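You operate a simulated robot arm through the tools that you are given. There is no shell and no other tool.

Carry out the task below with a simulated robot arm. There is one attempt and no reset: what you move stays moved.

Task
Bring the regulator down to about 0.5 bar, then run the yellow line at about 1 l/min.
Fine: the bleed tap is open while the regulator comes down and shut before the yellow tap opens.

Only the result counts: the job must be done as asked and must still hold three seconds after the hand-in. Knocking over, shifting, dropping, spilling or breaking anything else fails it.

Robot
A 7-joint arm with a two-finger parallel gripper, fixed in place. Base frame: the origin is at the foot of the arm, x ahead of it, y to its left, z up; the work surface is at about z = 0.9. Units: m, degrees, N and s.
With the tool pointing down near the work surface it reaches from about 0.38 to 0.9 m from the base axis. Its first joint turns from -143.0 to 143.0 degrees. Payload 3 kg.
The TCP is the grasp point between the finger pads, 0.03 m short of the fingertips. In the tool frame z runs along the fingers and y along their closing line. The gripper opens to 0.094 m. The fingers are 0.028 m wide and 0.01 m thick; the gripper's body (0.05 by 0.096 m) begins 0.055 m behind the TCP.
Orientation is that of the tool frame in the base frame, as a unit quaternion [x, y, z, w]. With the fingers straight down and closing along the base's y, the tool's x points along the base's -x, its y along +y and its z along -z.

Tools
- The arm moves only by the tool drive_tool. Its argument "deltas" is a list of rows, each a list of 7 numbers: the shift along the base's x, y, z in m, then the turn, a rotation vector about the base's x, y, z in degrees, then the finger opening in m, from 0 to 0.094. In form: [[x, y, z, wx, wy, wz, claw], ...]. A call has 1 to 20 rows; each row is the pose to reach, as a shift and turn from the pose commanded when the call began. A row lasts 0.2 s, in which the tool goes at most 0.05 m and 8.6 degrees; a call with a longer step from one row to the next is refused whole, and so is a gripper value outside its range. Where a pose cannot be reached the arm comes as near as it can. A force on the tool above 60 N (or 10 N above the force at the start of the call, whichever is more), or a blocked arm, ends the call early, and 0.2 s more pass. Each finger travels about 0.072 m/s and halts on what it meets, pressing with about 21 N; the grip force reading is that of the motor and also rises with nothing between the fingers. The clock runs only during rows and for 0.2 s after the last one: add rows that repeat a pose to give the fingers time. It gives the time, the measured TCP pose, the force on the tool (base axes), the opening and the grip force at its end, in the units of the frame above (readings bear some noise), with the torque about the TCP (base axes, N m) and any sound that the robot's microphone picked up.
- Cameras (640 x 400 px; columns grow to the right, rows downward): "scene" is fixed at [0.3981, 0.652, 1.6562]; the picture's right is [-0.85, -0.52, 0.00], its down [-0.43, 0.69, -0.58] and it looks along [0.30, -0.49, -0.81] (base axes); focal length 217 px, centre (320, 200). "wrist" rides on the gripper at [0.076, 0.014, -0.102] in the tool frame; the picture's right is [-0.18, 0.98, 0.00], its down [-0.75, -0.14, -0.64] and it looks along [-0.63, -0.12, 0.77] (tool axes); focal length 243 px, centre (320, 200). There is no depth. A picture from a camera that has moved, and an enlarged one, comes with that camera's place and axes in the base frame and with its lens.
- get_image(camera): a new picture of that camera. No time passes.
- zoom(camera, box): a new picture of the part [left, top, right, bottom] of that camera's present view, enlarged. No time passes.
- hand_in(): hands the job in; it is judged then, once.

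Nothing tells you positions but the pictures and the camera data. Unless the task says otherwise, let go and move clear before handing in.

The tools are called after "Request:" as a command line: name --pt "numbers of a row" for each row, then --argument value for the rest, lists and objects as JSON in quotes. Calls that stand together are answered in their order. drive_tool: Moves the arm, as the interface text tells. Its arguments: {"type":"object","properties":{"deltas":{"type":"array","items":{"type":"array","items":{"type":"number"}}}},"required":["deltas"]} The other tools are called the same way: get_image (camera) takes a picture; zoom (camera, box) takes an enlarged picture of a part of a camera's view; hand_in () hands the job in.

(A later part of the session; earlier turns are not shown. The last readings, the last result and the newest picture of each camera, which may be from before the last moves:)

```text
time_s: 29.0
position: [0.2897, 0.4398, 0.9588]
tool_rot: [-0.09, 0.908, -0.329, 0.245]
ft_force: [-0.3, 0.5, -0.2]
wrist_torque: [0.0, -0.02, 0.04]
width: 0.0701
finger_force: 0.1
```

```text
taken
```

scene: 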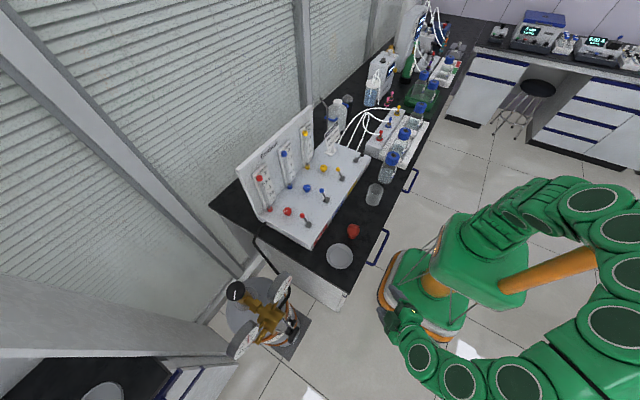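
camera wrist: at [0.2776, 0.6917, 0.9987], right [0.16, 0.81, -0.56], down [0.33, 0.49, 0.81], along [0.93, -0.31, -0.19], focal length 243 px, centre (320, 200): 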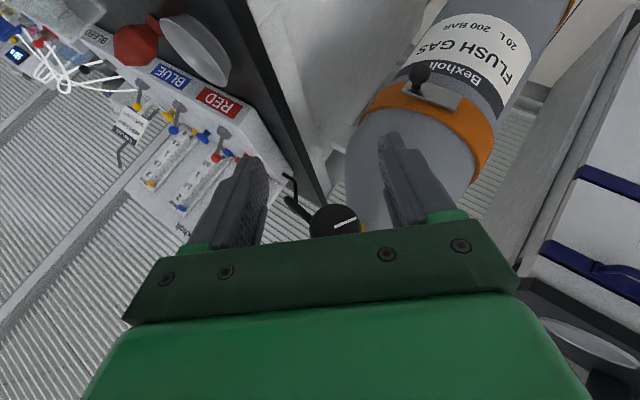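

The scene is undisturbed, and the commanded pose is simply where it stopped. I'll go back up to a neutral pose, then try the positive side in front of the knob.

Request:
drive_tool --pt "0.005 0.02 0.035 7 0 0 0.07" --pt "0.015 0.055 0.07 14 0 0 0.07" --pt "0.025 0.09 0.1 21 0 0 0.07" --pt "0.035 0.125 0.125 28 0 0 0.07" --pt "0.045 0.165 0.14 35 0 0 0.07" --pt "0.05 0.21 0.15 40 0 0 0.07" --pt "0.06 0.21 0.12 40 0 0 0.07" --pt "0.07 0.21 0.08 40 0 0 0.07" --pt "0.08 0.21 0.04 40 0 0 0.07" --pt "0.1 0.21 0.011 40 0 0 0.07" --pt "0.1 0.21 0.011 40 0 0 0.07"

```text
refused: row 2 steps farther than a row can; nothing moved
```

Request:
drive_tool --pt "0.005 0.015 0.03 6 0 0 0.07" --pt "0.01 0.04 0.06 12 0 0 0.07" --pt "0.018 0.07 0.09 18 0 0 0.07" --pt "0.026 0.105 0.11 24 0 0 0.07" --pt "0.035 0.14 0.13 30 0 0 0.07" --pt "0.043 0.175 0.14 36 0 0 0.07" --pt "0.05 0.21 0.15 40 0 0 0.07" --pt "0.06 0.21 0.11 40 0 0 0.07" --pt "0.07 0.21 0.07 40 0 0 0.07" --pt "0.085 0.21 0.035 40 0 0 0.07" --pt "0.1 0.21 0.011 40 0 0 0.07" --pt "0.1 0.21 0.011 40 0 0 0.07"

Request:
get_image --camera "wrist"

```text
time_s: 31.6
position: [0.3897, 0.6518, 0.9667]
tool_rot: [-0.003, 0.965, 0.003, 0.261]
ft_force: [-0.5, 0.5, -0.4]
wrist_torque: [0.02, 0.03, -0.01]
width: 0.0698
finger_force: 0.0
```

```text
taken
camera wrist: at [0.2723, 0.665, 1.0167], right [0.15, 0.98, 0.1], down [0.33, -0.14, 0.93], along [0.93, -0.11, -0.34], focal length 243 px, centre (320, 200)
```

wrist: 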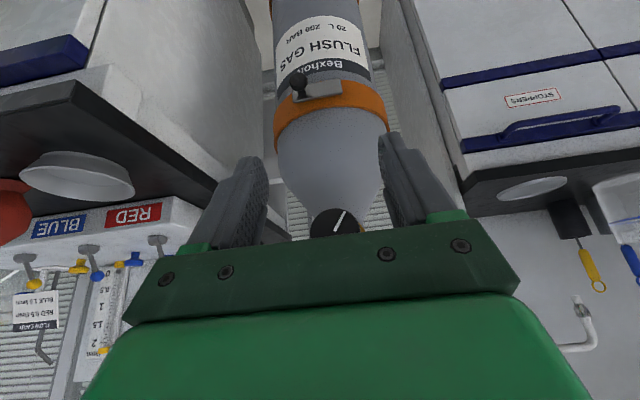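

I'm back in front of the knob at zero swing. Now I'll test the positive swing in small steps.

Request:
drive_tool --pt "0 0 0 8 0 0 0.07" --pt "0 0 0 16 0 0 0.07" --pt "0 0 0 24 0 0 0.07" --pt "0 0 0 32 0 0 0.07" --pt "0 0 0 40 0 0 0.07" --pt "0 0 0 40 0 0 0.07"

Request:
get_image --camera "scene"

Request:
get_image --camera "wrist"

```text
time_s: 33.0
position: [0.3881, 0.6491, 0.968]
tool_rot: [0.087, 0.906, 0.333, 0.246]
ft_force: [-0.2, 0.6, -0.1]
wrist_torque: [0.01, 0.01, 0.0]
width: 0.0701
finger_force: 0.1
```

```text
taken
```

scene: 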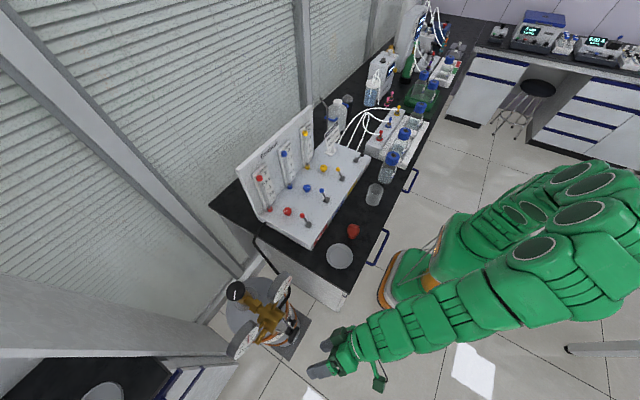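

```text
taken
camera wrist: at [0.2712, 0.6274, 1.0158], right [0.15, 0.69, 0.7], down [0.33, -0.71, 0.62], along [0.93, 0.14, -0.34], focal length 243 px, centre (320, 200)
```

wrist: 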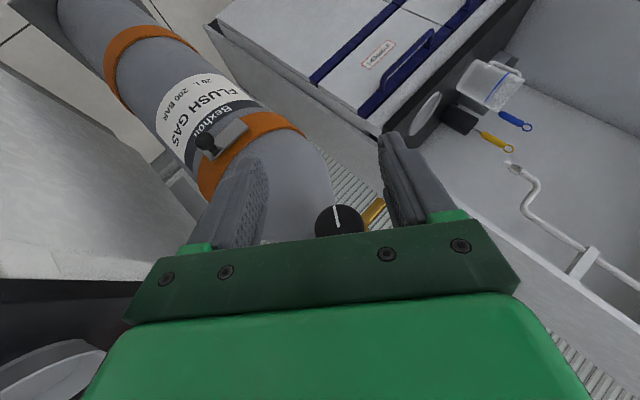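

+40° is easy. I'll test toward +72°, a step at a time.

Request:
drive_tool --pt "0 0 0 8 0 0 0.07" --pt "0 0 0 16 0 0 0.07" --pt "0 0 0 24 0 0 0.07" --pt "0 0 0 32 0 0 0.07" --pt "0 0 0 32 0 0 0.07"

```text
time_s: 34.2
position: [0.388, 0.6491, 0.9692]
tool_rot: [0.152, 0.779, 0.57, 0.212]
ft_force: [0.2, -0.1, 0.0]
wrist_torque: [0.01, 0.0, -0.05]
width: 0.07
finger_force: 0.1
```

+72° is reachable, which gives a stroke of about 110° from +72 to -40. I'll advance toward the knob and check that it's centred between the fingers.

Request:
drive_tool --pt "0.02 0 0 0 0 0 0.07" --pt "0.04 0 0 0 0 0 0.07" --pt "0.055 0.0 0.0 0 0 0 0.07" --pt "0.055 0.0 0.0 0 0 0 0.07"

Request:
get_image --camera "wrist"

Request:
zoom --camera "scene" --box '[220, 260, 340, 380]'

```text
time_s: 35.2
position: [0.4445, 0.6491, 0.9699]
tool_rot: [0.151, 0.78, 0.569, 0.212]
ft_force: [-0.2, 0.6, -0.8]
wrist_torque: [0.01, 0.02, -0.04]
width: 0.0699
finger_force: 0.0
```

```text
taken
camera wrist: at [0.3265, 0.6044, 0.9973], right [0.15, 0.21, 0.96], down [0.33, -0.93, 0.15], along [0.93, 0.29, -0.21], focal length 243 px, centre (320, 200)
```

wrist: 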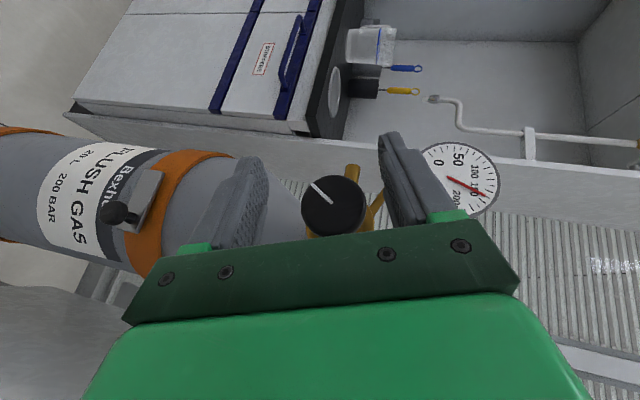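

```text
3.33 times, centred on (280, 320) of scene
camera zoom: at [0.3981, 0.652, 1.6562], right [-0.85, -0.52, 0.0], down [-0.43, 0.69, -0.58], along [0.3, -0.49, -0.81], focal length 723 px, centre (453, -200)
```

zoom: 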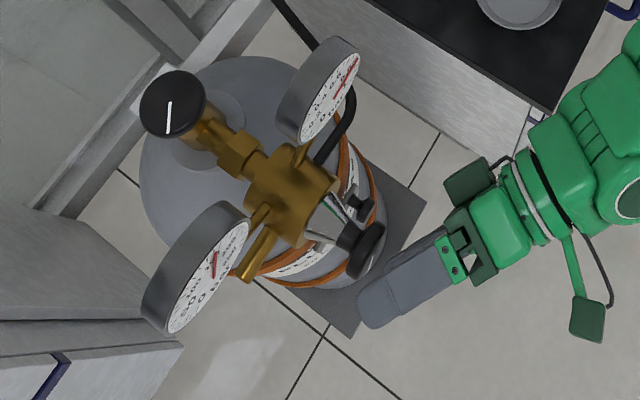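

The knob is centred between the fingers and the scene camera still sees the gauge. I'll advance the last 35 mm so the pads straddle the disc, then close.

Request:
drive_tool --pt "0.012 0 0 0 0 0 0.07" --pt "0.024 0.0002 0 0 0 0 0.07" --pt "0.0345 0.0004 0.0 0 0 0 0.07" --pt "0.0345 0.0004 0.0 0 0 0 0.07"

Request:
get_image --camera "wrist"

Request:
zoom --camera "scene" --box '[220, 260, 340, 380]'

```text
time_s: 36.2
position: [0.4788, 0.6488, 0.9684]
tool_rot: [0.152, 0.78, 0.569, 0.212]
ft_force: [-0.5, 0.5, 0.5]
wrist_torque: [0.02, -0.02, -0.01]
width: 0.07
finger_force: 0.0
```

```text
taken
camera wrist: at [0.3601, 0.6046, 0.9972], right [0.15, 0.21, 0.96], down [0.33, -0.93, 0.15], along [0.93, 0.29, -0.21], focal length 243 px, centre (320, 200)
```

wrist: 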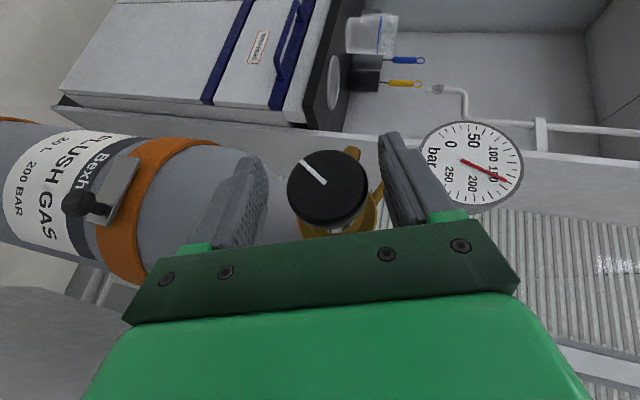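

```text
3.33 times, centred on (280, 320) of scene
camera zoom: at [0.3981, 0.652, 1.6562], right [-0.85, -0.52, 0.0], down [-0.43, 0.69, -0.58], along [0.3, -0.49, -0.81], focal length 723 px, centre (453, -200)
```

zoom: 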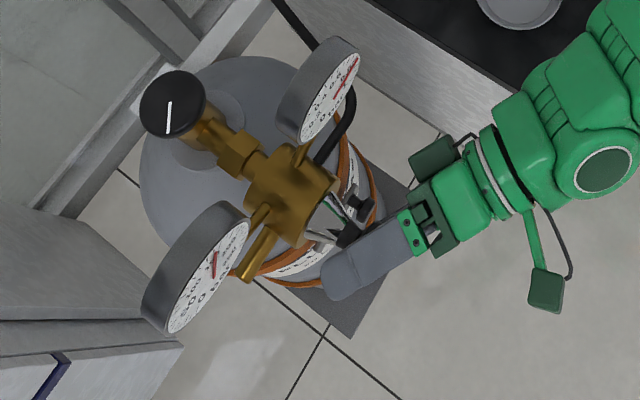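

The upper finger is above the disc and the disc is between the pads. Closing on the knob now.

Request:
drive_tool --pt "0 0 0 0 0 0 0.04" --pt "0 0 0 0 0 0 0.03" --pt "0 0 0 0 0 0 0.03" --pt "0 0 0 0 0 0 0.03"

Request:
get_image --camera "wrist"

```text
time_s: 37.2
position: [0.4787, 0.6492, 0.9726]
tool_rot: [0.15, 0.778, 0.571, 0.214]
ft_force: [8.9, 29.2, 47.5]
wrist_torque: [0.06, -0.14, 0.51]
width: 0.0438
finger_force: 45.1
```

```text
taken
camera wrist: at [0.3607, 0.6052, 0.9997], right [0.15, 0.21, 0.97], down [0.33, -0.93, 0.15], along [0.93, 0.29, -0.21], focal length 243 px, centre (320, 200)
```

wrist: 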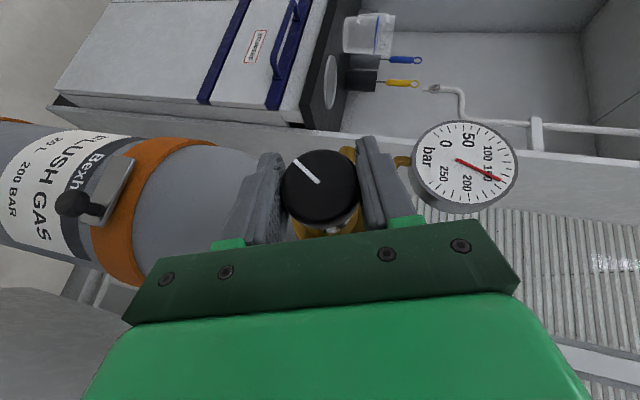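

The disc is gripped at 44 mm, but the tool was a few millimetres low along the closing line. I'll ease it along that line to unload.

Request:
drive_tool --pt "0 0.0006 0.002 0 0 0 0.03" --pt "0 0.0012 0.004 0 0 0 0.03" --pt "0 0.0012 0.004 0 0 0 0.03"

```text
time_s: 38.0
position: [0.4788, 0.6494, 0.973]
tool_rot: [0.154, 0.78, 0.568, 0.212]
ft_force: [-4.1, -19.9, 40.4]
wrist_torque: [0.05, -0.35, -0.33]
width: 0.0436
finger_force: 45.1
```

Request:
drive_tool --pt "0 0.0 0.0015 0 0 0 0.03" --pt "0 0.0 0.003 0 0 0 0.03" --pt "0 0.0 0.003 0 0 0 0.03"

```text
time_s: 38.8
position: [0.4776, 0.6482, 0.9721]
tool_rot: [0.153, 0.782, 0.566, 0.211]
ft_force: [-6.2, -39.8, -10.3]
wrist_torque: [-0.04, -0.11, -0.27]
width: 0.0435
finger_force: 44.7
```

Request:
drive_tool --pt "0 -0.0012 -0.0003 0 0 0 0.03" --pt "0 -0.0022 -0.0006 0 0 0 0.03" --pt "0 -0.0022 -0.0006 0 0 0 0.03"

Request:
zoom --camera "scene" --box '[255, 255, 305, 305]'

```text
time_s: 39.6
position: [0.4785, 0.648, 0.9731]
tool_rot: [0.153, 0.782, 0.567, 0.211]
ft_force: [13.0, 0.9, -48.7]
wrist_torque: [-0.09, 0.15, 0.56]
width: 0.0434
finger_force: 45.4
```

```text
8.00 times, centred on (280, 280) of scene
camera zoom: at [0.3981, 0.652, 1.6562], right [-0.85, -0.52, 0.0], down [-0.43, 0.69, -0.58], along [0.3, -0.49, -0.81], focal length 1736 px, centre (640, -440)
```

zoom: 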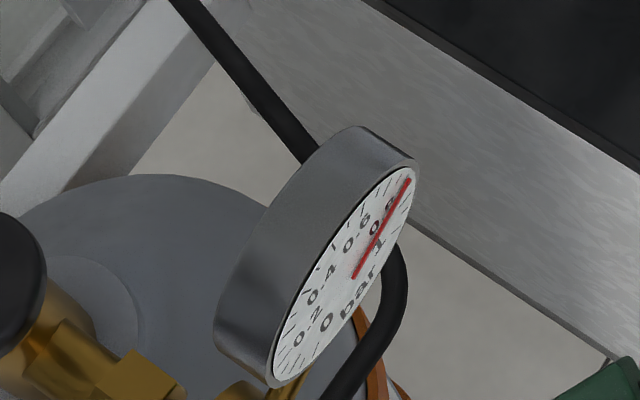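

I'll hold still for a moment to see where the force settles before turning.

Request:
drive_tool --pt "0 0 0 0 0 0 0.03" --pt "0 0 0 0 0 0 0.03" --pt "0 0 0 0 0 0 0.03"

```text
time_s: 40.5
position: [0.4784, 0.6481, 0.9729]
tool_rot: [0.153, 0.781, 0.567, 0.211]
ft_force: [15.4, 23.5, -13.6]
wrist_torque: [-0.01, -0.18, 0.03]
width: 0.0435
finger_force: 45.5
stopped in row 3: the force on the tool passed its limit at 62 N (the readings are from after the stop); the commanded pose is now the measured one
```

Request:
drive_tool --pt "0 0 0 0 0 0 0.042"

```text
time_s: 40.9
position: [0.4778, 0.6468, 0.9729]
tool_rot: [0.153, 0.781, 0.568, 0.21]
ft_force: [17.0, 25.3, -16.8]
wrist_torque: [-0.02, -0.3, 0.16]
width: 0.0432
finger_force: 45.1
```

The load is steady at about 35 N. I'll nudge toward unloading and turn -8° about x (anticlockwise seen from the front) as a trial.

Request:
drive_tool --pt "0.0004 0.0006 -0.0004 -2 0 0 0.042" --pt "0.0008 0.001 -0.0006 -4 0 0 0.042" --pt "0.0008 0.001 -0.0006 -6 0 0 0.042" --pt "0.0008 0.001 -0.0006 -8 0 0 0.042"

Request:
zoom --camera "scene" --box '[255, 255, 305, 305]'

Request:
get_image --camera "wrist"

```text
time_s: 41.9
position: [0.4779, 0.6472, 0.9728]
tool_rot: [0.137, 0.819, 0.512, 0.221]
ft_force: [-10.1, -8.8, 5.1]
wrist_torque: [0.01, 0.68, 0.06]
width: 0.0434
finger_force: 44.6
```

```text
8.00 times, centred on (280, 280) of scene
camera zoom: at [0.3981, 0.652, 1.6562], right [-0.85, -0.52, 0.0], down [-0.43, 0.69, -0.58], along [0.3, -0.49, -0.81], focal length 1736 px, centre (640, -440)
```

zoom: 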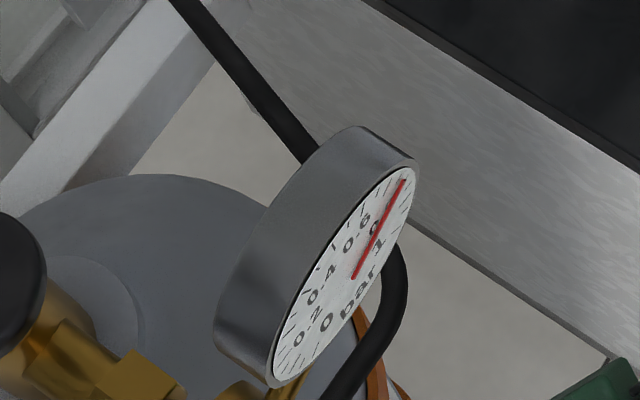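

```text
taken
camera wrist: at [0.3609, 0.6084, 1.0076], right [0.16, 0.35, 0.92], down [0.33, -0.9, 0.28], along [0.93, 0.26, -0.26], focal length 243 px, centre (320, 200)
```

wrist: 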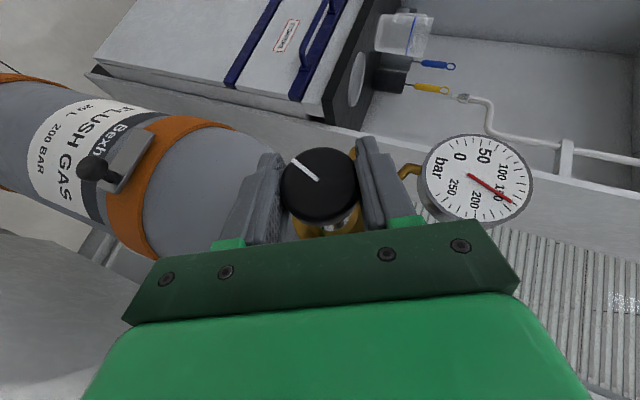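

The knob turned with the gripper and the needle dropped slightly, so negative rotation about x lowers the pressure. I'll continue in measured steps.

Request:
drive_tool --pt "0 0 0 -3 0 0 0.042" --pt "0 0 0 -6 0 0 0.042" --pt "0 0 0 -9 0 0 0.042" --pt "0 0 0 -12 0 0 0.042" --pt "0 0 0 -15 0 0 0.042" --pt "0 0 0 -18 0 0 0.042" --pt "0 0 0 -20 0 0 0.042"

Request:
zoom --camera "scene" --box '[255, 255, 305, 305]'

Request:
get_image --camera "wrist"

```text
time_s: 43.5
position: [0.4781, 0.6485, 0.9745]
tool_rot: [0.096, 0.895, 0.362, 0.242]
ft_force: [-16.4, 0.5, 8.1]
wrist_torque: [0.03, 0.3, -0.04]
width: 0.0433
finger_force: 44.8
```

```text
8.00 times, centred on (280, 280) of scene
camera zoom: at [0.3981, 0.652, 1.6562], right [-0.85, -0.52, 0.0], down [-0.43, 0.69, -0.58], along [0.3, -0.49, -0.81], focal length 1736 px, centre (640, -440)
```

zoom: 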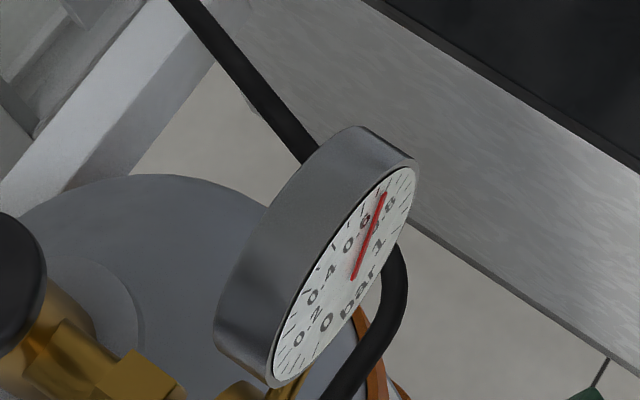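

```text
taken
camera wrist: at [0.361, 0.6233, 1.0195], right [0.16, 0.64, 0.75], down [0.33, -0.75, 0.57], along [0.93, 0.16, -0.33], focal length 243 px, centre (320, 200)
```

wrist: 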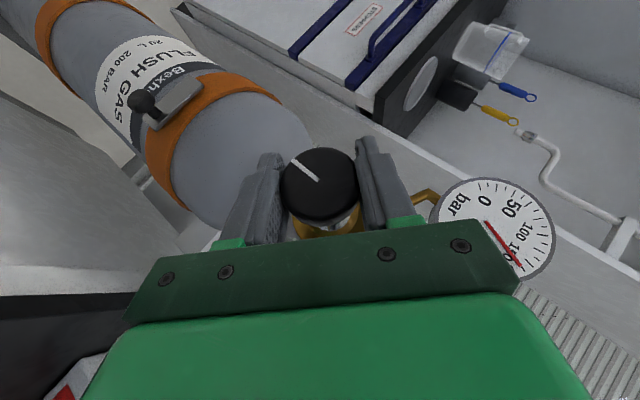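

The needle is now at about 0.65 bar after 28° of turn, or roughly 0.0044 bar per degree. About 33° more should reach 0.5, so I'll turn 26° and re-read.

Request:
drive_tool --pt "0 0 0 -3 0 0 0.042" --pt "0 0 0 -6 0 0 0.042" --pt "0 0 0 -9 0 0 0.042" --pt "0 0 0 -12 0 0 0.042" --pt "0 0 0 -15 0 0 0.042" --pt "0 0 0 -18 0 0 0.042" --pt "0 0 0 -21 0 0 0.042" --pt "0 0 0 -24 0 0 0.042" --pt "0 0 0 -26 0 0 0.042"

Request:
zoom --camera "scene" --box '[255, 255, 305, 305]'

Request:
get_image --camera "wrist"

```text
time_s: 45.5
position: [0.4792, 0.6496, 0.9737]
tool_rot: [0.039, 0.953, 0.153, 0.258]
ft_force: [7.2, 30.0, 23.5]
wrist_torque: [0.04, 0.12, 0.45]
width: 0.0434
finger_force: 44.7
```

```text
8.00 times, centred on (280, 280) of scene
camera zoom: at [0.3981, 0.652, 1.6562], right [-0.85, -0.52, 0.0], down [-0.43, 0.69, -0.58], along [0.3, -0.49, -0.81], focal length 1736 px, centre (640, -440)
```

zoom: 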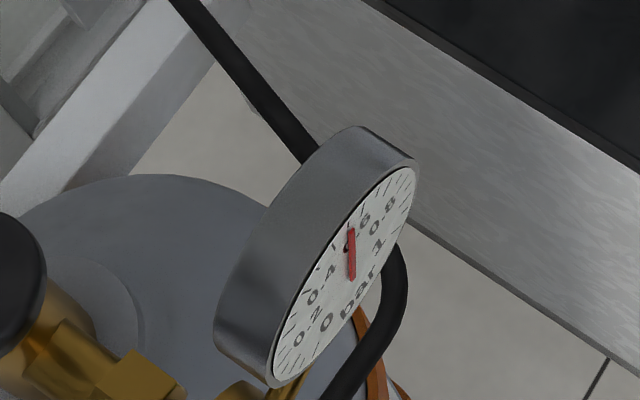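

```text
taken
camera wrist: at [0.3615, 0.6468, 1.0256], right [0.16, 0.91, 0.39], down [0.33, -0.42, 0.84], along [0.93, 0.0, -0.36], focal length 243 px, centre (320, 200)
```

wrist: 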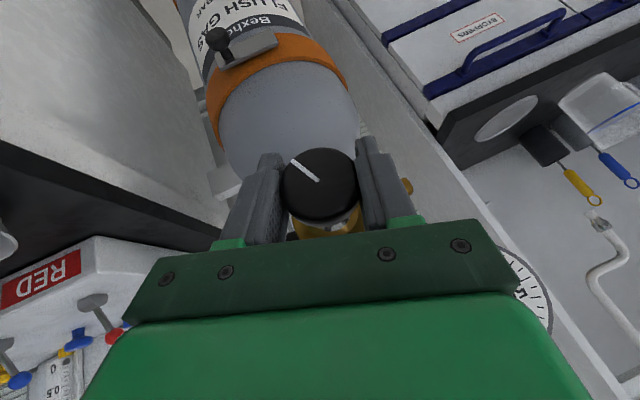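

The needle is now at about 0.54 bar. I'll unload slightly and turn about 9° more.

Request:
drive_tool --pt "0.0002 0.0006 0.0004 -2 0 0 0.042" --pt "0.0002 0.001 0.0008 -4 0 0 0.042" --pt "0.0002 0.001 0.0008 -6 0 0 0.042" --pt "0.0002 0.001 0.0008 -8 0 0 0.042" --pt "0.0002 0.001 0.0008 -9 0 0 0.042"

Request:
zoom --camera "scene" --box '[265, 260, 295, 295]'

```text
time_s: 46.7
position: [0.4792, 0.651, 0.9729]
tool_rot: [0.019, 0.962, 0.079, 0.26]
ft_force: [7.3, 16.5, -2.9]
wrist_torque: [0.03, -0.4, -0.15]
width: 0.0434
finger_force: 45.0
stopped in row 5: the force on the tool passed its limit at 63 N (the readings are from after the stop); the commanded pose is now the measured one
```

```text
11.43 times, centred on (280, 278) of scene
camera zoom: at [0.3981, 0.652, 1.6562], right [-0.85, -0.52, 0.0], down [-0.43, 0.69, -0.58], along [0.3, -0.49, -0.81], focal length 2480 px, centre (777, -686)
```

zoom: 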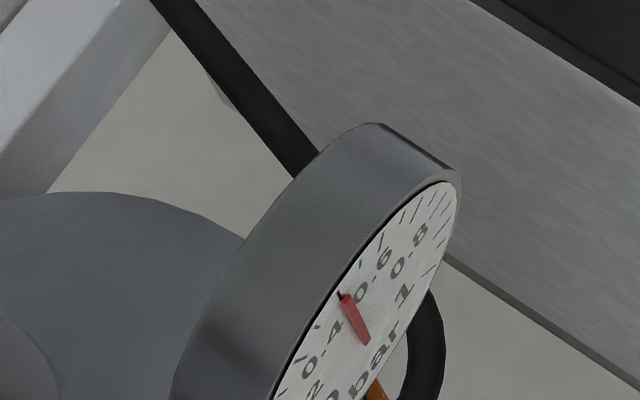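

The needle is pointing straight up at the 0.5 tick. I'll release the knob, back straight out along -x, and read the gauge face on.

Request:
drive_tool --pt "0 0 0 0 0 0 0.07" --pt "0 0 0 0 0 0 0.07" --pt "0 0 0 0 0 0 0.07" --pt "-0.03 0 0 0 0 0 0.07" --pt "-0.07 0 0 0 0 0 0.07" --pt "-0.1 0 0.03 -3 0 0 0.07" --pt "-0.12 0 0.07 -6 0 0 0.07" --pt "-0.14 0 0.11 -9 0 0 0.07" --pt "-0.14 0 0.15 -9 0 0 0.07" --pt "-0.14 0 0.18 -9 0 0 0.07" --pt "-0.14 0 0.18 -9 0 0 0.07"

Request:
get_image --camera "wrist"

Request:
zoom --camera "wrist" --box '[260, 160, 330, 230]'

Request:
zoom --camera "scene" --box '[200, 90, 400, 260]'

```text
time_s: 49.1
position: [0.339, 0.6496, 1.1517]
tool_rot: [-0.001, 0.965, 0.002, 0.261]
ft_force: [-0.3, 0.1, -1.1]
wrist_torque: [0.0, -0.01, -0.02]
width: 0.0699
finger_force: 0.1
```

```text
taken
camera wrist: at [0.2217, 0.6634, 1.2019], right [0.16, 0.98, 0.1], down [0.33, -0.14, 0.93], along [0.93, -0.11, -0.35], focal length 243 px, centre (320, 200)
```

wrist: 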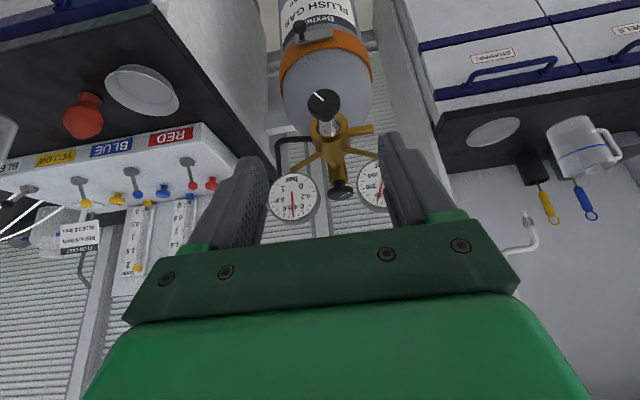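

```text
5.71 times, centred on (295, 195) of wrist
camera zoom: at [0.2217, 0.6634, 1.2019], right [0.16, 0.98, 0.1], down [0.33, -0.14, 0.93], along [0.93, -0.11, -0.35], focal length 1386 px, centre (463, 229)
```

zoom: 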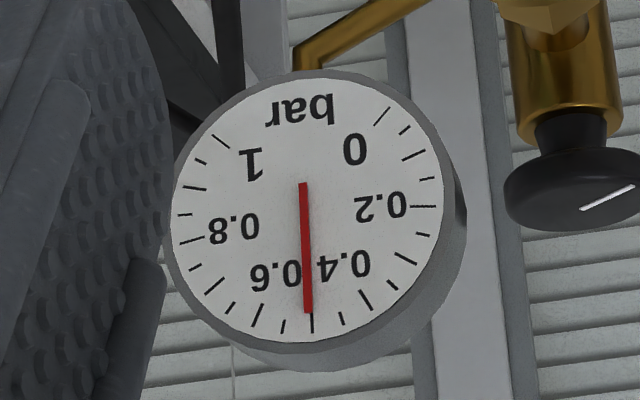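

```text
2.35 times, centred on (300, 175) of scene
camera zoom: at [0.3981, 0.652, 1.6562], right [-0.85, -0.52, 0.0], down [-0.43, 0.69, -0.58], along [0.3, -0.49, -0.81], focal length 511 px, centre (367, 259)
```

zoom: 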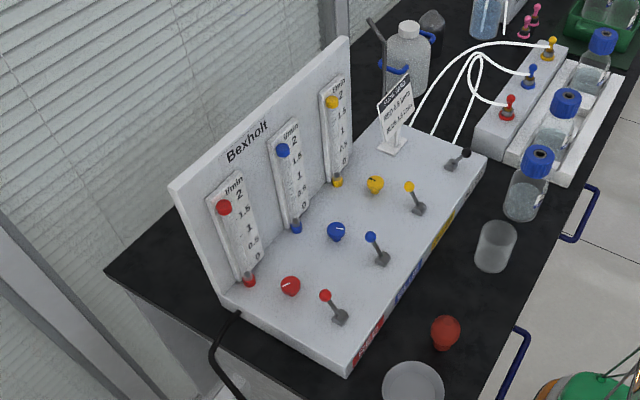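

The gauge reads 0.5 bar face on, and the bleed lever is still forward. Next I'll swing back to the panel, tool down, above the bleed lever to shut it.

Request:
drive_tool --pt "0.016 -0.0416 0.01 0 2 0 0.07" --pt "0.032 -0.083 0.02 0 4 0 0.07" --pt "0.048 -0.125 0.03 0 6 0 0.07" --pt "0.064 -0.166 0.04 0 8 0 0.07" --pt "0.08 -0.208 0.05 0 10 0 0.07" --pt "0.096 -0.25 0.05 0 12 0 0.07" --pt "0.112 -0.291 0.05 0 14 0 0.07" --pt "0.128 -0.333 0.05 0 16 0 0.07" --pt "0.144 -0.374 0.05 0 18 0 0.07" --pt "0.161 -0.416 0.05 0 20 0 0.07" --pt "0.177 -0.458 0.05 0 22 0 0.07" --pt "0.193 -0.5 0.05 0 24 0 0.065" --pt "0.209 -0.541 0.04 0 26 0 0.06" --pt "0.225 -0.583 0.03 0 28 0 0.06" --pt "0.241 -0.624 0.02 0 30 0 0.06" --pt "0.257 -0.666 0.01 0 30 0 0.06" --pt "0.273 -0.708 -0.01 0 30 0 0.06" --pt "0.289 -0.749 -0.03 0 30 0 0.06" --pt "0.289 -0.749 -0.03 0 30 0 0.06"

Request:
get_image --camera "wrist"

Request:
zoom --camera "wrist" --box '[240, 30, 400, 150]'

```text
time_s: 53.1
position: [0.6295, -0.1036, 1.1266]
tool_rot: [-0.001, 1.0, 0.001, 0.002]
ft_force: [0.7, -0.5, -0.4]
wrist_torque: [-0.03, -0.02, -0.02]
width: 0.06
finger_force: 0.0
```

```text
taken
camera wrist: at [0.5532, -0.0898, 1.2285], right [0.18, 0.98, 0.0], down [0.75, -0.14, 0.64], along [0.63, -0.11, -0.76], focal length 243 px, centre (320, 200)
```

wrist: 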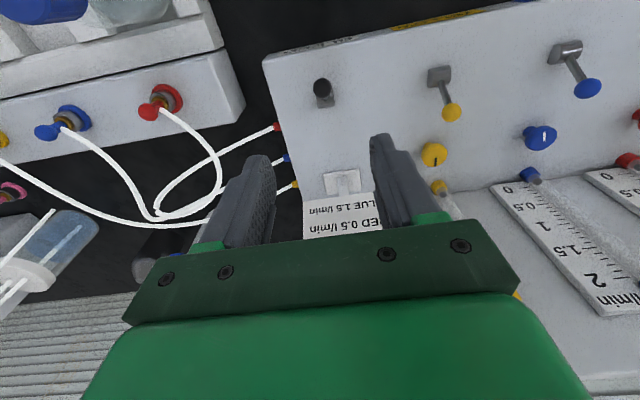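

```text
3.33 times, centred on (320, 90) of wrist
camera zoom: at [0.5532, -0.0898, 1.2285], right [0.18, 0.98, 0.0], down [0.75, -0.14, 0.64], along [0.63, -0.11, -0.76], focal length 809 px, centre (320, 567)
```

zoom: 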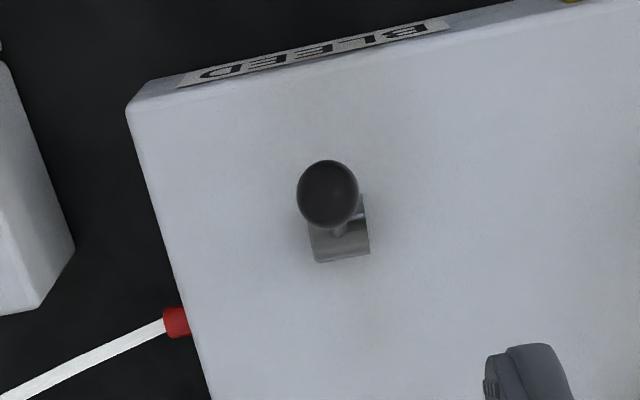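

The bleed lever's ball is at about (0.626, -0.101, 0.955). I'll lower onto it and grip.

Request:
drive_tool --pt "-0.004 0.0027 -0.03 0 0 0 0.05" --pt "-0.004 0.0027 -0.07 0 0 0 0.05" --pt "-0.004 0.0027 -0.11 0 0 0 0.05" --pt "-0.004 0.0027 -0.145 0 0 0 0.05" --pt "-0.004 0.0027 -0.1716 0 0 0 0.05" --pt "-0.004 0.0027 -0.1716 0 0 0 0.05" --pt "-0.004 0.0027 -0.1716 0 0 0 0.015" --pt "-0.004 0.0027 -0.1716 0 0 0 0.015" --pt "-0.004 0.0027 -0.1716 0 0 0 0.015"

Request:
zoom --camera "wrist" --box '[220, 40, 420, 240]'

```text
time_s: 55.1
position: [0.6248, -0.1001, 0.9539]
tool_rot: [-0.002, 1.0, 0.003, 0.002]
ft_force: [11.0, 20.8, -2.5]
wrist_torque: [0.08, -0.31, 0.11]
width: 0.0203
finger_force: 44.9
```

```text
2.00 times, centred on (320, 140) of wrist
camera zoom: at [0.5479, -0.0864, 1.0559], right [0.18, 0.98, 0.01], down [0.75, -0.14, 0.64], along [0.63, -0.11, -0.76], focal length 485 px, centre (320, 320)
```

zoom: 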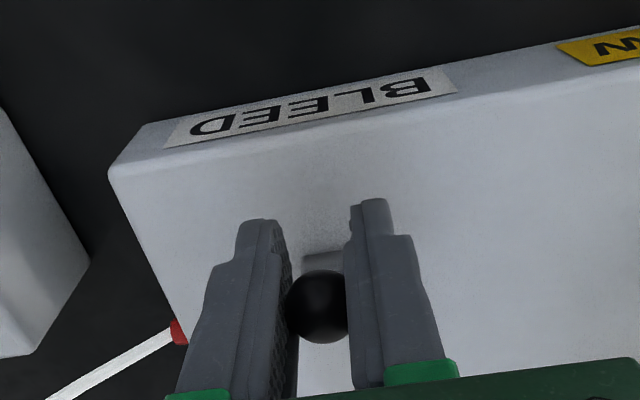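

The ball is gripped. I'll carry it back over its arc toward +x to shut the bleed.

Request:
drive_tool --pt "0.003 0.0008 0.0014 0 0 0 0.015" --pt "0.006 0.001 0.0027 0 0 0 0.015" --pt "0.012 0.001 0.0046 0 0 0 0.015" --pt "0.018 0.001 0.0059 0 0 0 0.015" --pt "0.024 0.001 0.0066 0 0 0 0.015" --pt "0.03 0.001 0.0067 0 0 0 0.015"

```text
time_s: 56.5
position: [0.6542, -0.0969, 0.9589]
tool_rot: [-0.001, 1.0, 0.002, 0.003]
ft_force: [-4.2, -18.6, -1.9]
wrist_torque: [0.08, 0.17, 0.08]
width: 0.026
finger_force: 9.9
```

The grip width changed to 26 mm, which is unexpected, so I'll look before going on.

Request:
get_image --camera "wrist"

Request:
zoom --camera "wrist" --box '[220, 40, 420, 240]'

Request:
zoom --camera "scene" --box '[310, 80, 420, 190]'

```text
taken
camera wrist: at [0.5776, -0.0836, 1.0611], right [0.18, 0.98, 0.0], down [0.75, -0.14, 0.64], along [0.63, -0.11, -0.76], focal length 243 px, centre (320, 200)
```

wrist: 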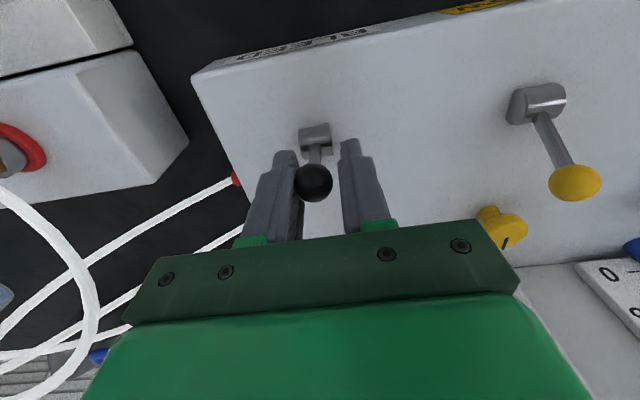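

```text
2.00 times, centred on (320, 140) of wrist
camera zoom: at [0.5776, -0.0836, 1.0611], right [0.18, 0.98, 0.0], down [0.75, -0.14, 0.64], along [0.63, -0.11, -0.76], focal length 485 px, centre (320, 320)
```

zoom: 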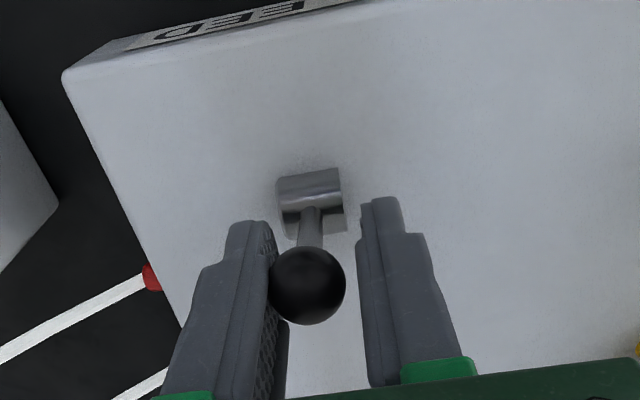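

```text
3.64 times, centred on (365, 135) of scene
camera zoom: at [0.3981, 0.652, 1.6562], right [-0.85, -0.52, 0.0], down [-0.43, 0.69, -0.58], along [0.3, -0.49, -0.81], focal length 789 px, centre (156, 436)
```

zoom: 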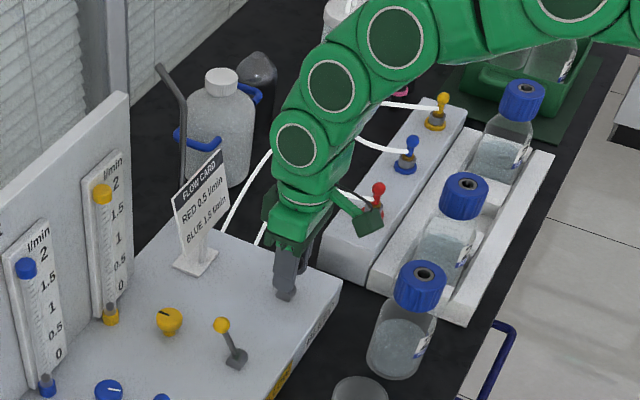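

The ball is against the left finger only, because the tool drifted 3 mm toward +y. I'll open slightly, recentre and grip again before finishing the stroke.

Request:
drive_tool --pt "0 0 0 0 0 0 0.035" --pt "0 -0.003 0 0 0 0 0.035" --pt "0 -0.003 0 0 0 0 0.035" --pt "0 -0.003 0 0 0 0 0.015" --pt "0 -0.003 0 0 0 0 0.015" --pt "0 -0.003 0 0 0 0 0.015"

Request:
zoom --camera "wrist" --box '[220, 40, 420, 240]'

```text
time_s: 57.9
position: [0.6525, -0.1008, 0.9589]
tool_rot: [-0.001, 1.0, 0.002, 0.002]
ft_force: [0.9, 0.2, -0.1]
wrist_torque: [0.01, -0.01, 0.03]
width: 0.0149
finger_force: 0.0
```

```text
2.00 times, centred on (320, 140) of wrist
camera zoom: at [0.5768, -0.0855, 1.0616], right [0.18, 0.98, 0.0], down [0.75, -0.14, 0.64], along [0.63, -0.11, -0.76], focal length 485 px, centre (320, 320)
```

zoom: 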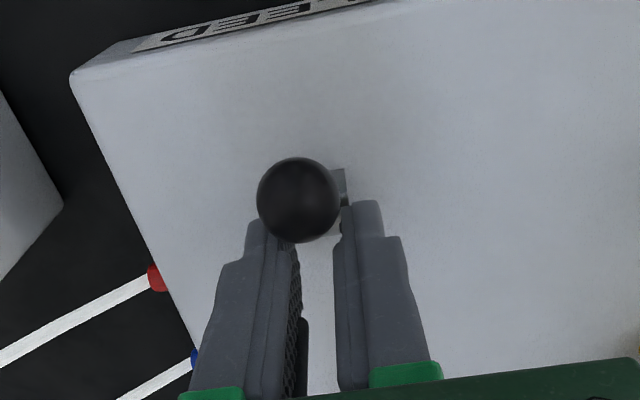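

The lever sprang back to its open position, so it snaps between its two positions. Pushing is more reliable: I'll lift, close the fingers, come down in front of the ball and push it toward +x to its closed stop.

Request:
drive_tool --pt "0 0 0.03 0 0 0 0.0" --pt "0 0 0.07 0 0 0 0.0" --pt "-0.03 0 0.075 0 0 0 0.0" --pt "-0.064 0 0.075 0 0 0 0.0" --pt "-0.064 0 0.04 0 0 0 0.0" --pt "-0.064 0 0.009 0 0 0 0.0" --pt "-0.064 0 0.009 0 0 0 0.0"

Request:
get_image --camera "wrist"

```text
time_s: 59.5
position: [0.588, -0.0983, 0.9676]
tool_rot: [0.0, 1.0, 0.002, 0.002]
ft_force: [-0.3, -0.3, -1.0]
wrist_torque: [0.0, 0.0, 0.0]
width: 0.0
finger_force: 20.8
```

```text
taken
camera wrist: at [0.5114, -0.0856, 1.0697], right [0.18, 0.98, 0.0], down [0.75, -0.14, 0.64], along [0.63, -0.11, -0.76], focal length 243 px, centre (320, 200)
```

wrist: 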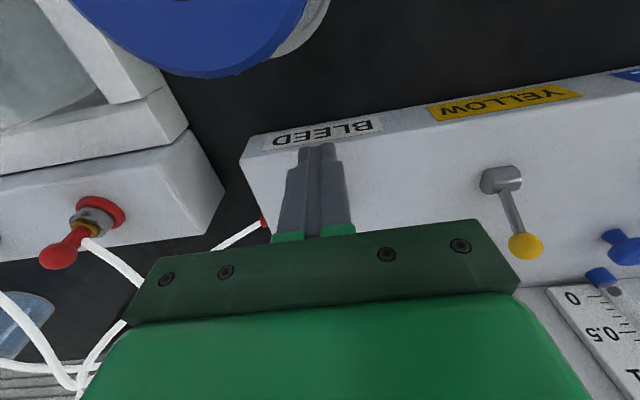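

The closed fingers are in front of the ball. I'll push toward +x in small steps.

Request:
drive_tool --pt "0.01 0 0 0 0 0 0.0" --pt "0.018 0 0 0 0 0 0.0" --pt "0.025 0 0 0 0 0 0.0" --pt "0.032 0 0 0 0 0 0.0" --pt "0.039 0 0 0 0 0 0.0" --pt "0.046 0 0 0 0 0 0.0" --pt "0.053 0 0 0 0 0 0.0" --pt "0.06 0 0 0 0 0 0.0" --pt "0.066 0 0 0 0 0 0.0" --pt "0.066 0 0 0 0 0 0.0"

Request:
get_image --camera "wrist"

Request:
zoom --camera "scene" --box '[310, 80, 420, 190]'

```text
time_s: 61.7
position: [0.6559, -0.0984, 0.9681]
tool_rot: [-0.001, 1.0, 0.003, 0.0]
ft_force: [-48.1, 4.0, 3.2]
wrist_torque: [0.08, 1.33, 0.02]
width: 0.0
finger_force: 20.9
```

```text
taken
camera wrist: at [0.5785, -0.0851, 1.07], right [0.18, 0.98, 0.0], down [0.76, -0.14, 0.64], along [0.63, -0.11, -0.77], focal length 243 px, centre (320, 200)
```

wrist: 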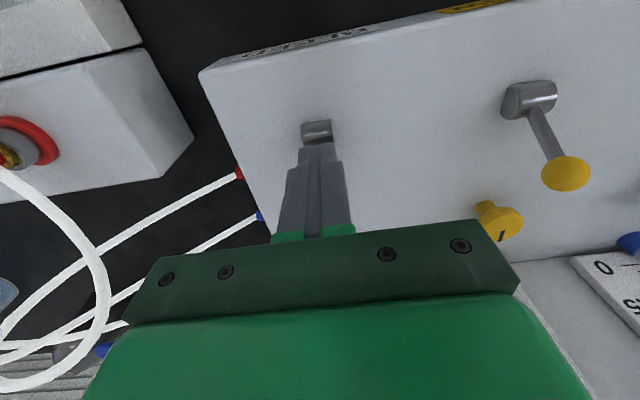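

```text
3.64 times, centred on (365, 135) of scene
camera zoom: at [0.3981, 0.652, 1.6562], right [-0.85, -0.52, 0.0], down [-0.43, 0.69, -0.58], along [0.3, -0.49, -0.81], focal length 789 px, centre (156, 436)
```

zoom: 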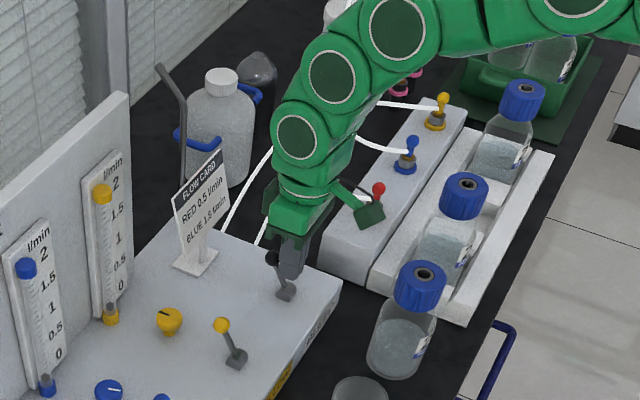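

The lever is at its rear stop with 48 N behind it, so I'll back off right away, lift and confirm it stays.

Request:
drive_tool --pt "-0.01 0 0 0 0 0 0.0" --pt "-0.03 0 0 0 0 0 0.0" --pt "-0.035 0 0.04 0 0 0 0.0" --pt "-0.035 0 0.08 0 0 0 0.0" --pt "-0.035 0 0.12 0 0 0 0.02" --pt "-0.035 0 0.16 0 0 0 0.04" --pt "-0.035 0 0.16 0 0 0 0.06"

Request:
get_image --camera "wrist"

Request:
zoom --camera "scene" --box '[310, 100, 390, 180]'

Request:
zoom --camera "scene" --box '[255, 255, 305, 305]'

```text
time_s: 63.3
position: [0.6204, -0.098, 1.1297]
tool_rot: [-0.001, 1.0, 0.002, 0.002]
ft_force: [0.1, -0.7, 1.0]
wrist_torque: [0.01, 0.0, -0.02]
width: 0.06
finger_force: 0.1
```

```text
taken
camera wrist: at [0.5435, -0.0848, 1.2318], right [0.18, 0.98, 0.0], down [0.75, -0.14, 0.64], along [0.63, -0.11, -0.77], focal length 243 px, centre (320, 200)
```

wrist: 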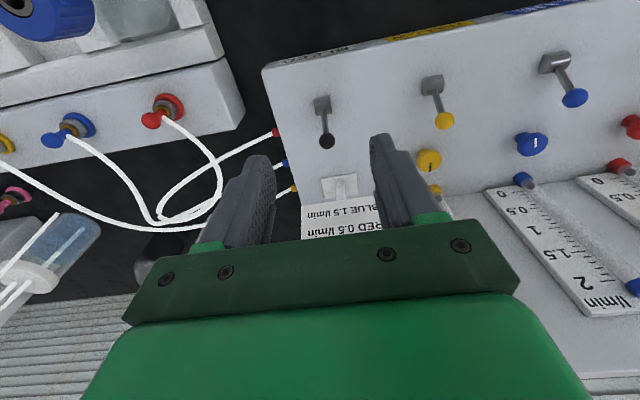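

```text
5.00 times, centred on (350, 140) of scene
camera zoom: at [0.3981, 0.652, 1.6562], right [-0.85, -0.52, 0.0], down [-0.43, 0.69, -0.58], along [0.3, -0.49, -0.81], focal length 1085 px, centre (170, 500)
```

zoom: 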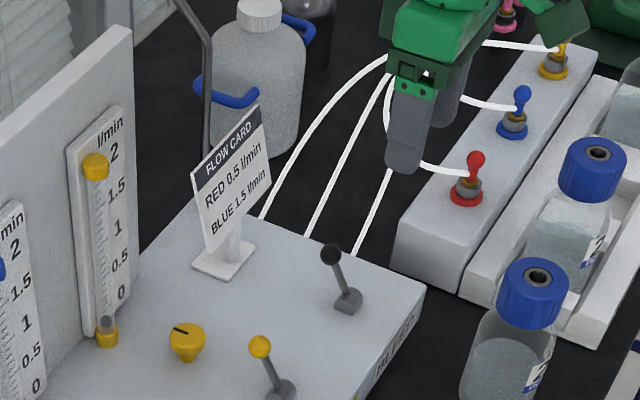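

```text
8.00 times, centred on (280, 280) of scene
camera zoom: at [0.3981, 0.652, 1.6562], right [-0.85, -0.52, 0.0], down [-0.43, 0.69, -0.58], along [0.3, -0.49, -0.81], focal length 1736 px, centre (640, -440)
```

zoom: 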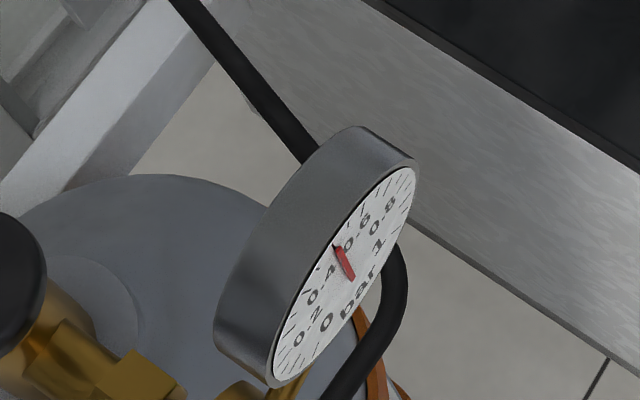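

The bleed is shut (lever back at its original angle) and the gauge holds 0.5 bar. Next, the yellow tap: I'll come down with closed fingers just behind its ball at about (0.679, 0.040, 0.953) and pull it toward -x to open it.

Request:
drive_tool --pt "0.03 0.04 0 0 0 0 0.03" --pt "0.06 0.08 0 0 0 0 0.0" --pt "0.09 0.12 0 0 0 0 0.0" --pt "0.0925 0.138 -0.02 0 0 0 0.0" --pt "0.0925 0.138 -0.06 0 0 0 0.0" --pt "0.0925 0.138 -0.09 0 0 0 0.0" --pt "0.0925 0.138 -0.09 0 0 0 0.0"

Request:
get_image --camera "wrist"

Request:
zoom --camera "scene" --box '[290, 110, 390, 210]'

```text
time_s: 64.9
position: [0.7147, 0.04, 1.0373]
tool_rot: [-0.001, 1.0, 0.001, 0.003]
ft_force: [0.5, -0.6, -0.5]
wrist_torque: [0.03, 0.02, 0.02]
width: 0.0001
finger_force: 20.5
```

```text
taken
camera wrist: at [0.6376, 0.0539, 1.139], right [0.18, 0.98, 0.0], down [0.75, -0.14, 0.64], along [0.63, -0.11, -0.76], focal length 243 px, centre (320, 200)
```

wrist: 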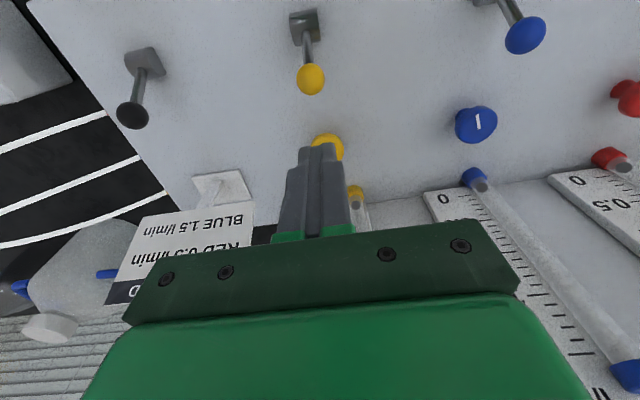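

```text
4.00 times, centred on (340, 160) of scene
camera zoom: at [0.3981, 0.652, 1.6562], right [-0.85, -0.52, 0.0], down [-0.43, 0.69, -0.58], along [0.3, -0.49, -0.81], focal length 868 px, centre (240, 360)
```

zoom: 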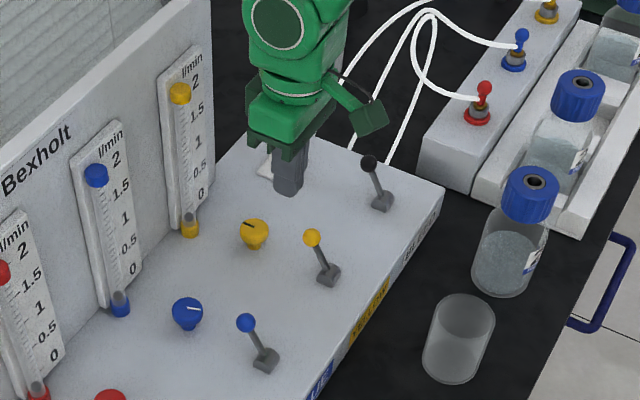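

The fingers are above the gap between the yellow lever and the yellow knob. I'll lower behind the ball and pull toward -x in small steps.

Request:
drive_tool --pt "0 0 -0.03 0 0 0 0.0" --pt "0 0 -0.055 0 0 0 0.0" --pt "0 0 -0.069 0 0 0 0.0" --pt "-0.006 0 -0.069 0 0 0 0.0" --pt "-0.013 0 -0.069 0 0 0 0.0" --pt "-0.02 0 -0.069 0 0 0 0.0" --pt "-0.027 0 -0.069 0 0 0 0.0" --pt "-0.034 0 -0.069 0 0 0 0.0" --pt "-0.041 0 -0.069 0 0 0 0.0" --pt "-0.048 0 -0.069 0 0 0 0.0" --pt "-0.055 0 -0.069 0 0 0 0.0" --pt "-0.061 0 -0.069 0 0 0 0.0" --pt "-0.065 0 -0.069 0 0 0 0.0" --pt "-0.065 0 -0.069 0 0 0 0.0"

Request:
get_image --camera "wrist"

Request:
zoom --camera "scene" --box '[290, 110, 390, 210]'

```text
time_s: 67.8
position: [0.6531, 0.0379, 0.9734]
tool_rot: [-0.001, 1.0, 0.002, 0.009]
ft_force: [11.0, -0.3, 6.6]
wrist_torque: [-0.08, -0.24, -0.06]
width: 0.0
finger_force: 21.3
stopped in row 14: the force on the tool passed its limit at 64 N (the readings are from after the stop); the commanded pose is now the measured one
```

```text
taken
camera wrist: at [0.5747, 0.053, 1.0732], right [0.18, 0.98, 0.01], down [0.74, -0.14, 0.66], along [0.65, -0.11, -0.75], focal length 243 px, centre (320, 200)
```

wrist: 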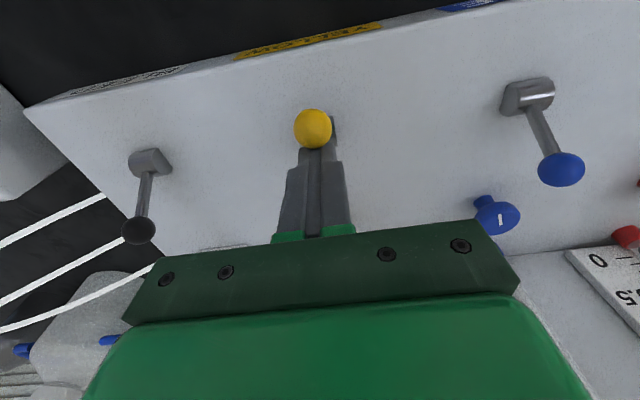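

```text
4.00 times, centred on (340, 160) of scene
camera zoom: at [0.3981, 0.652, 1.6562], right [-0.85, -0.52, 0.0], down [-0.43, 0.69, -0.58], along [0.3, -0.49, -0.81], focal length 868 px, centre (240, 360)
```

zoom: 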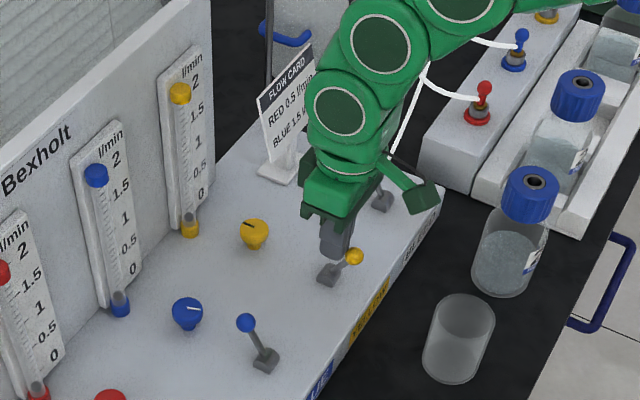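

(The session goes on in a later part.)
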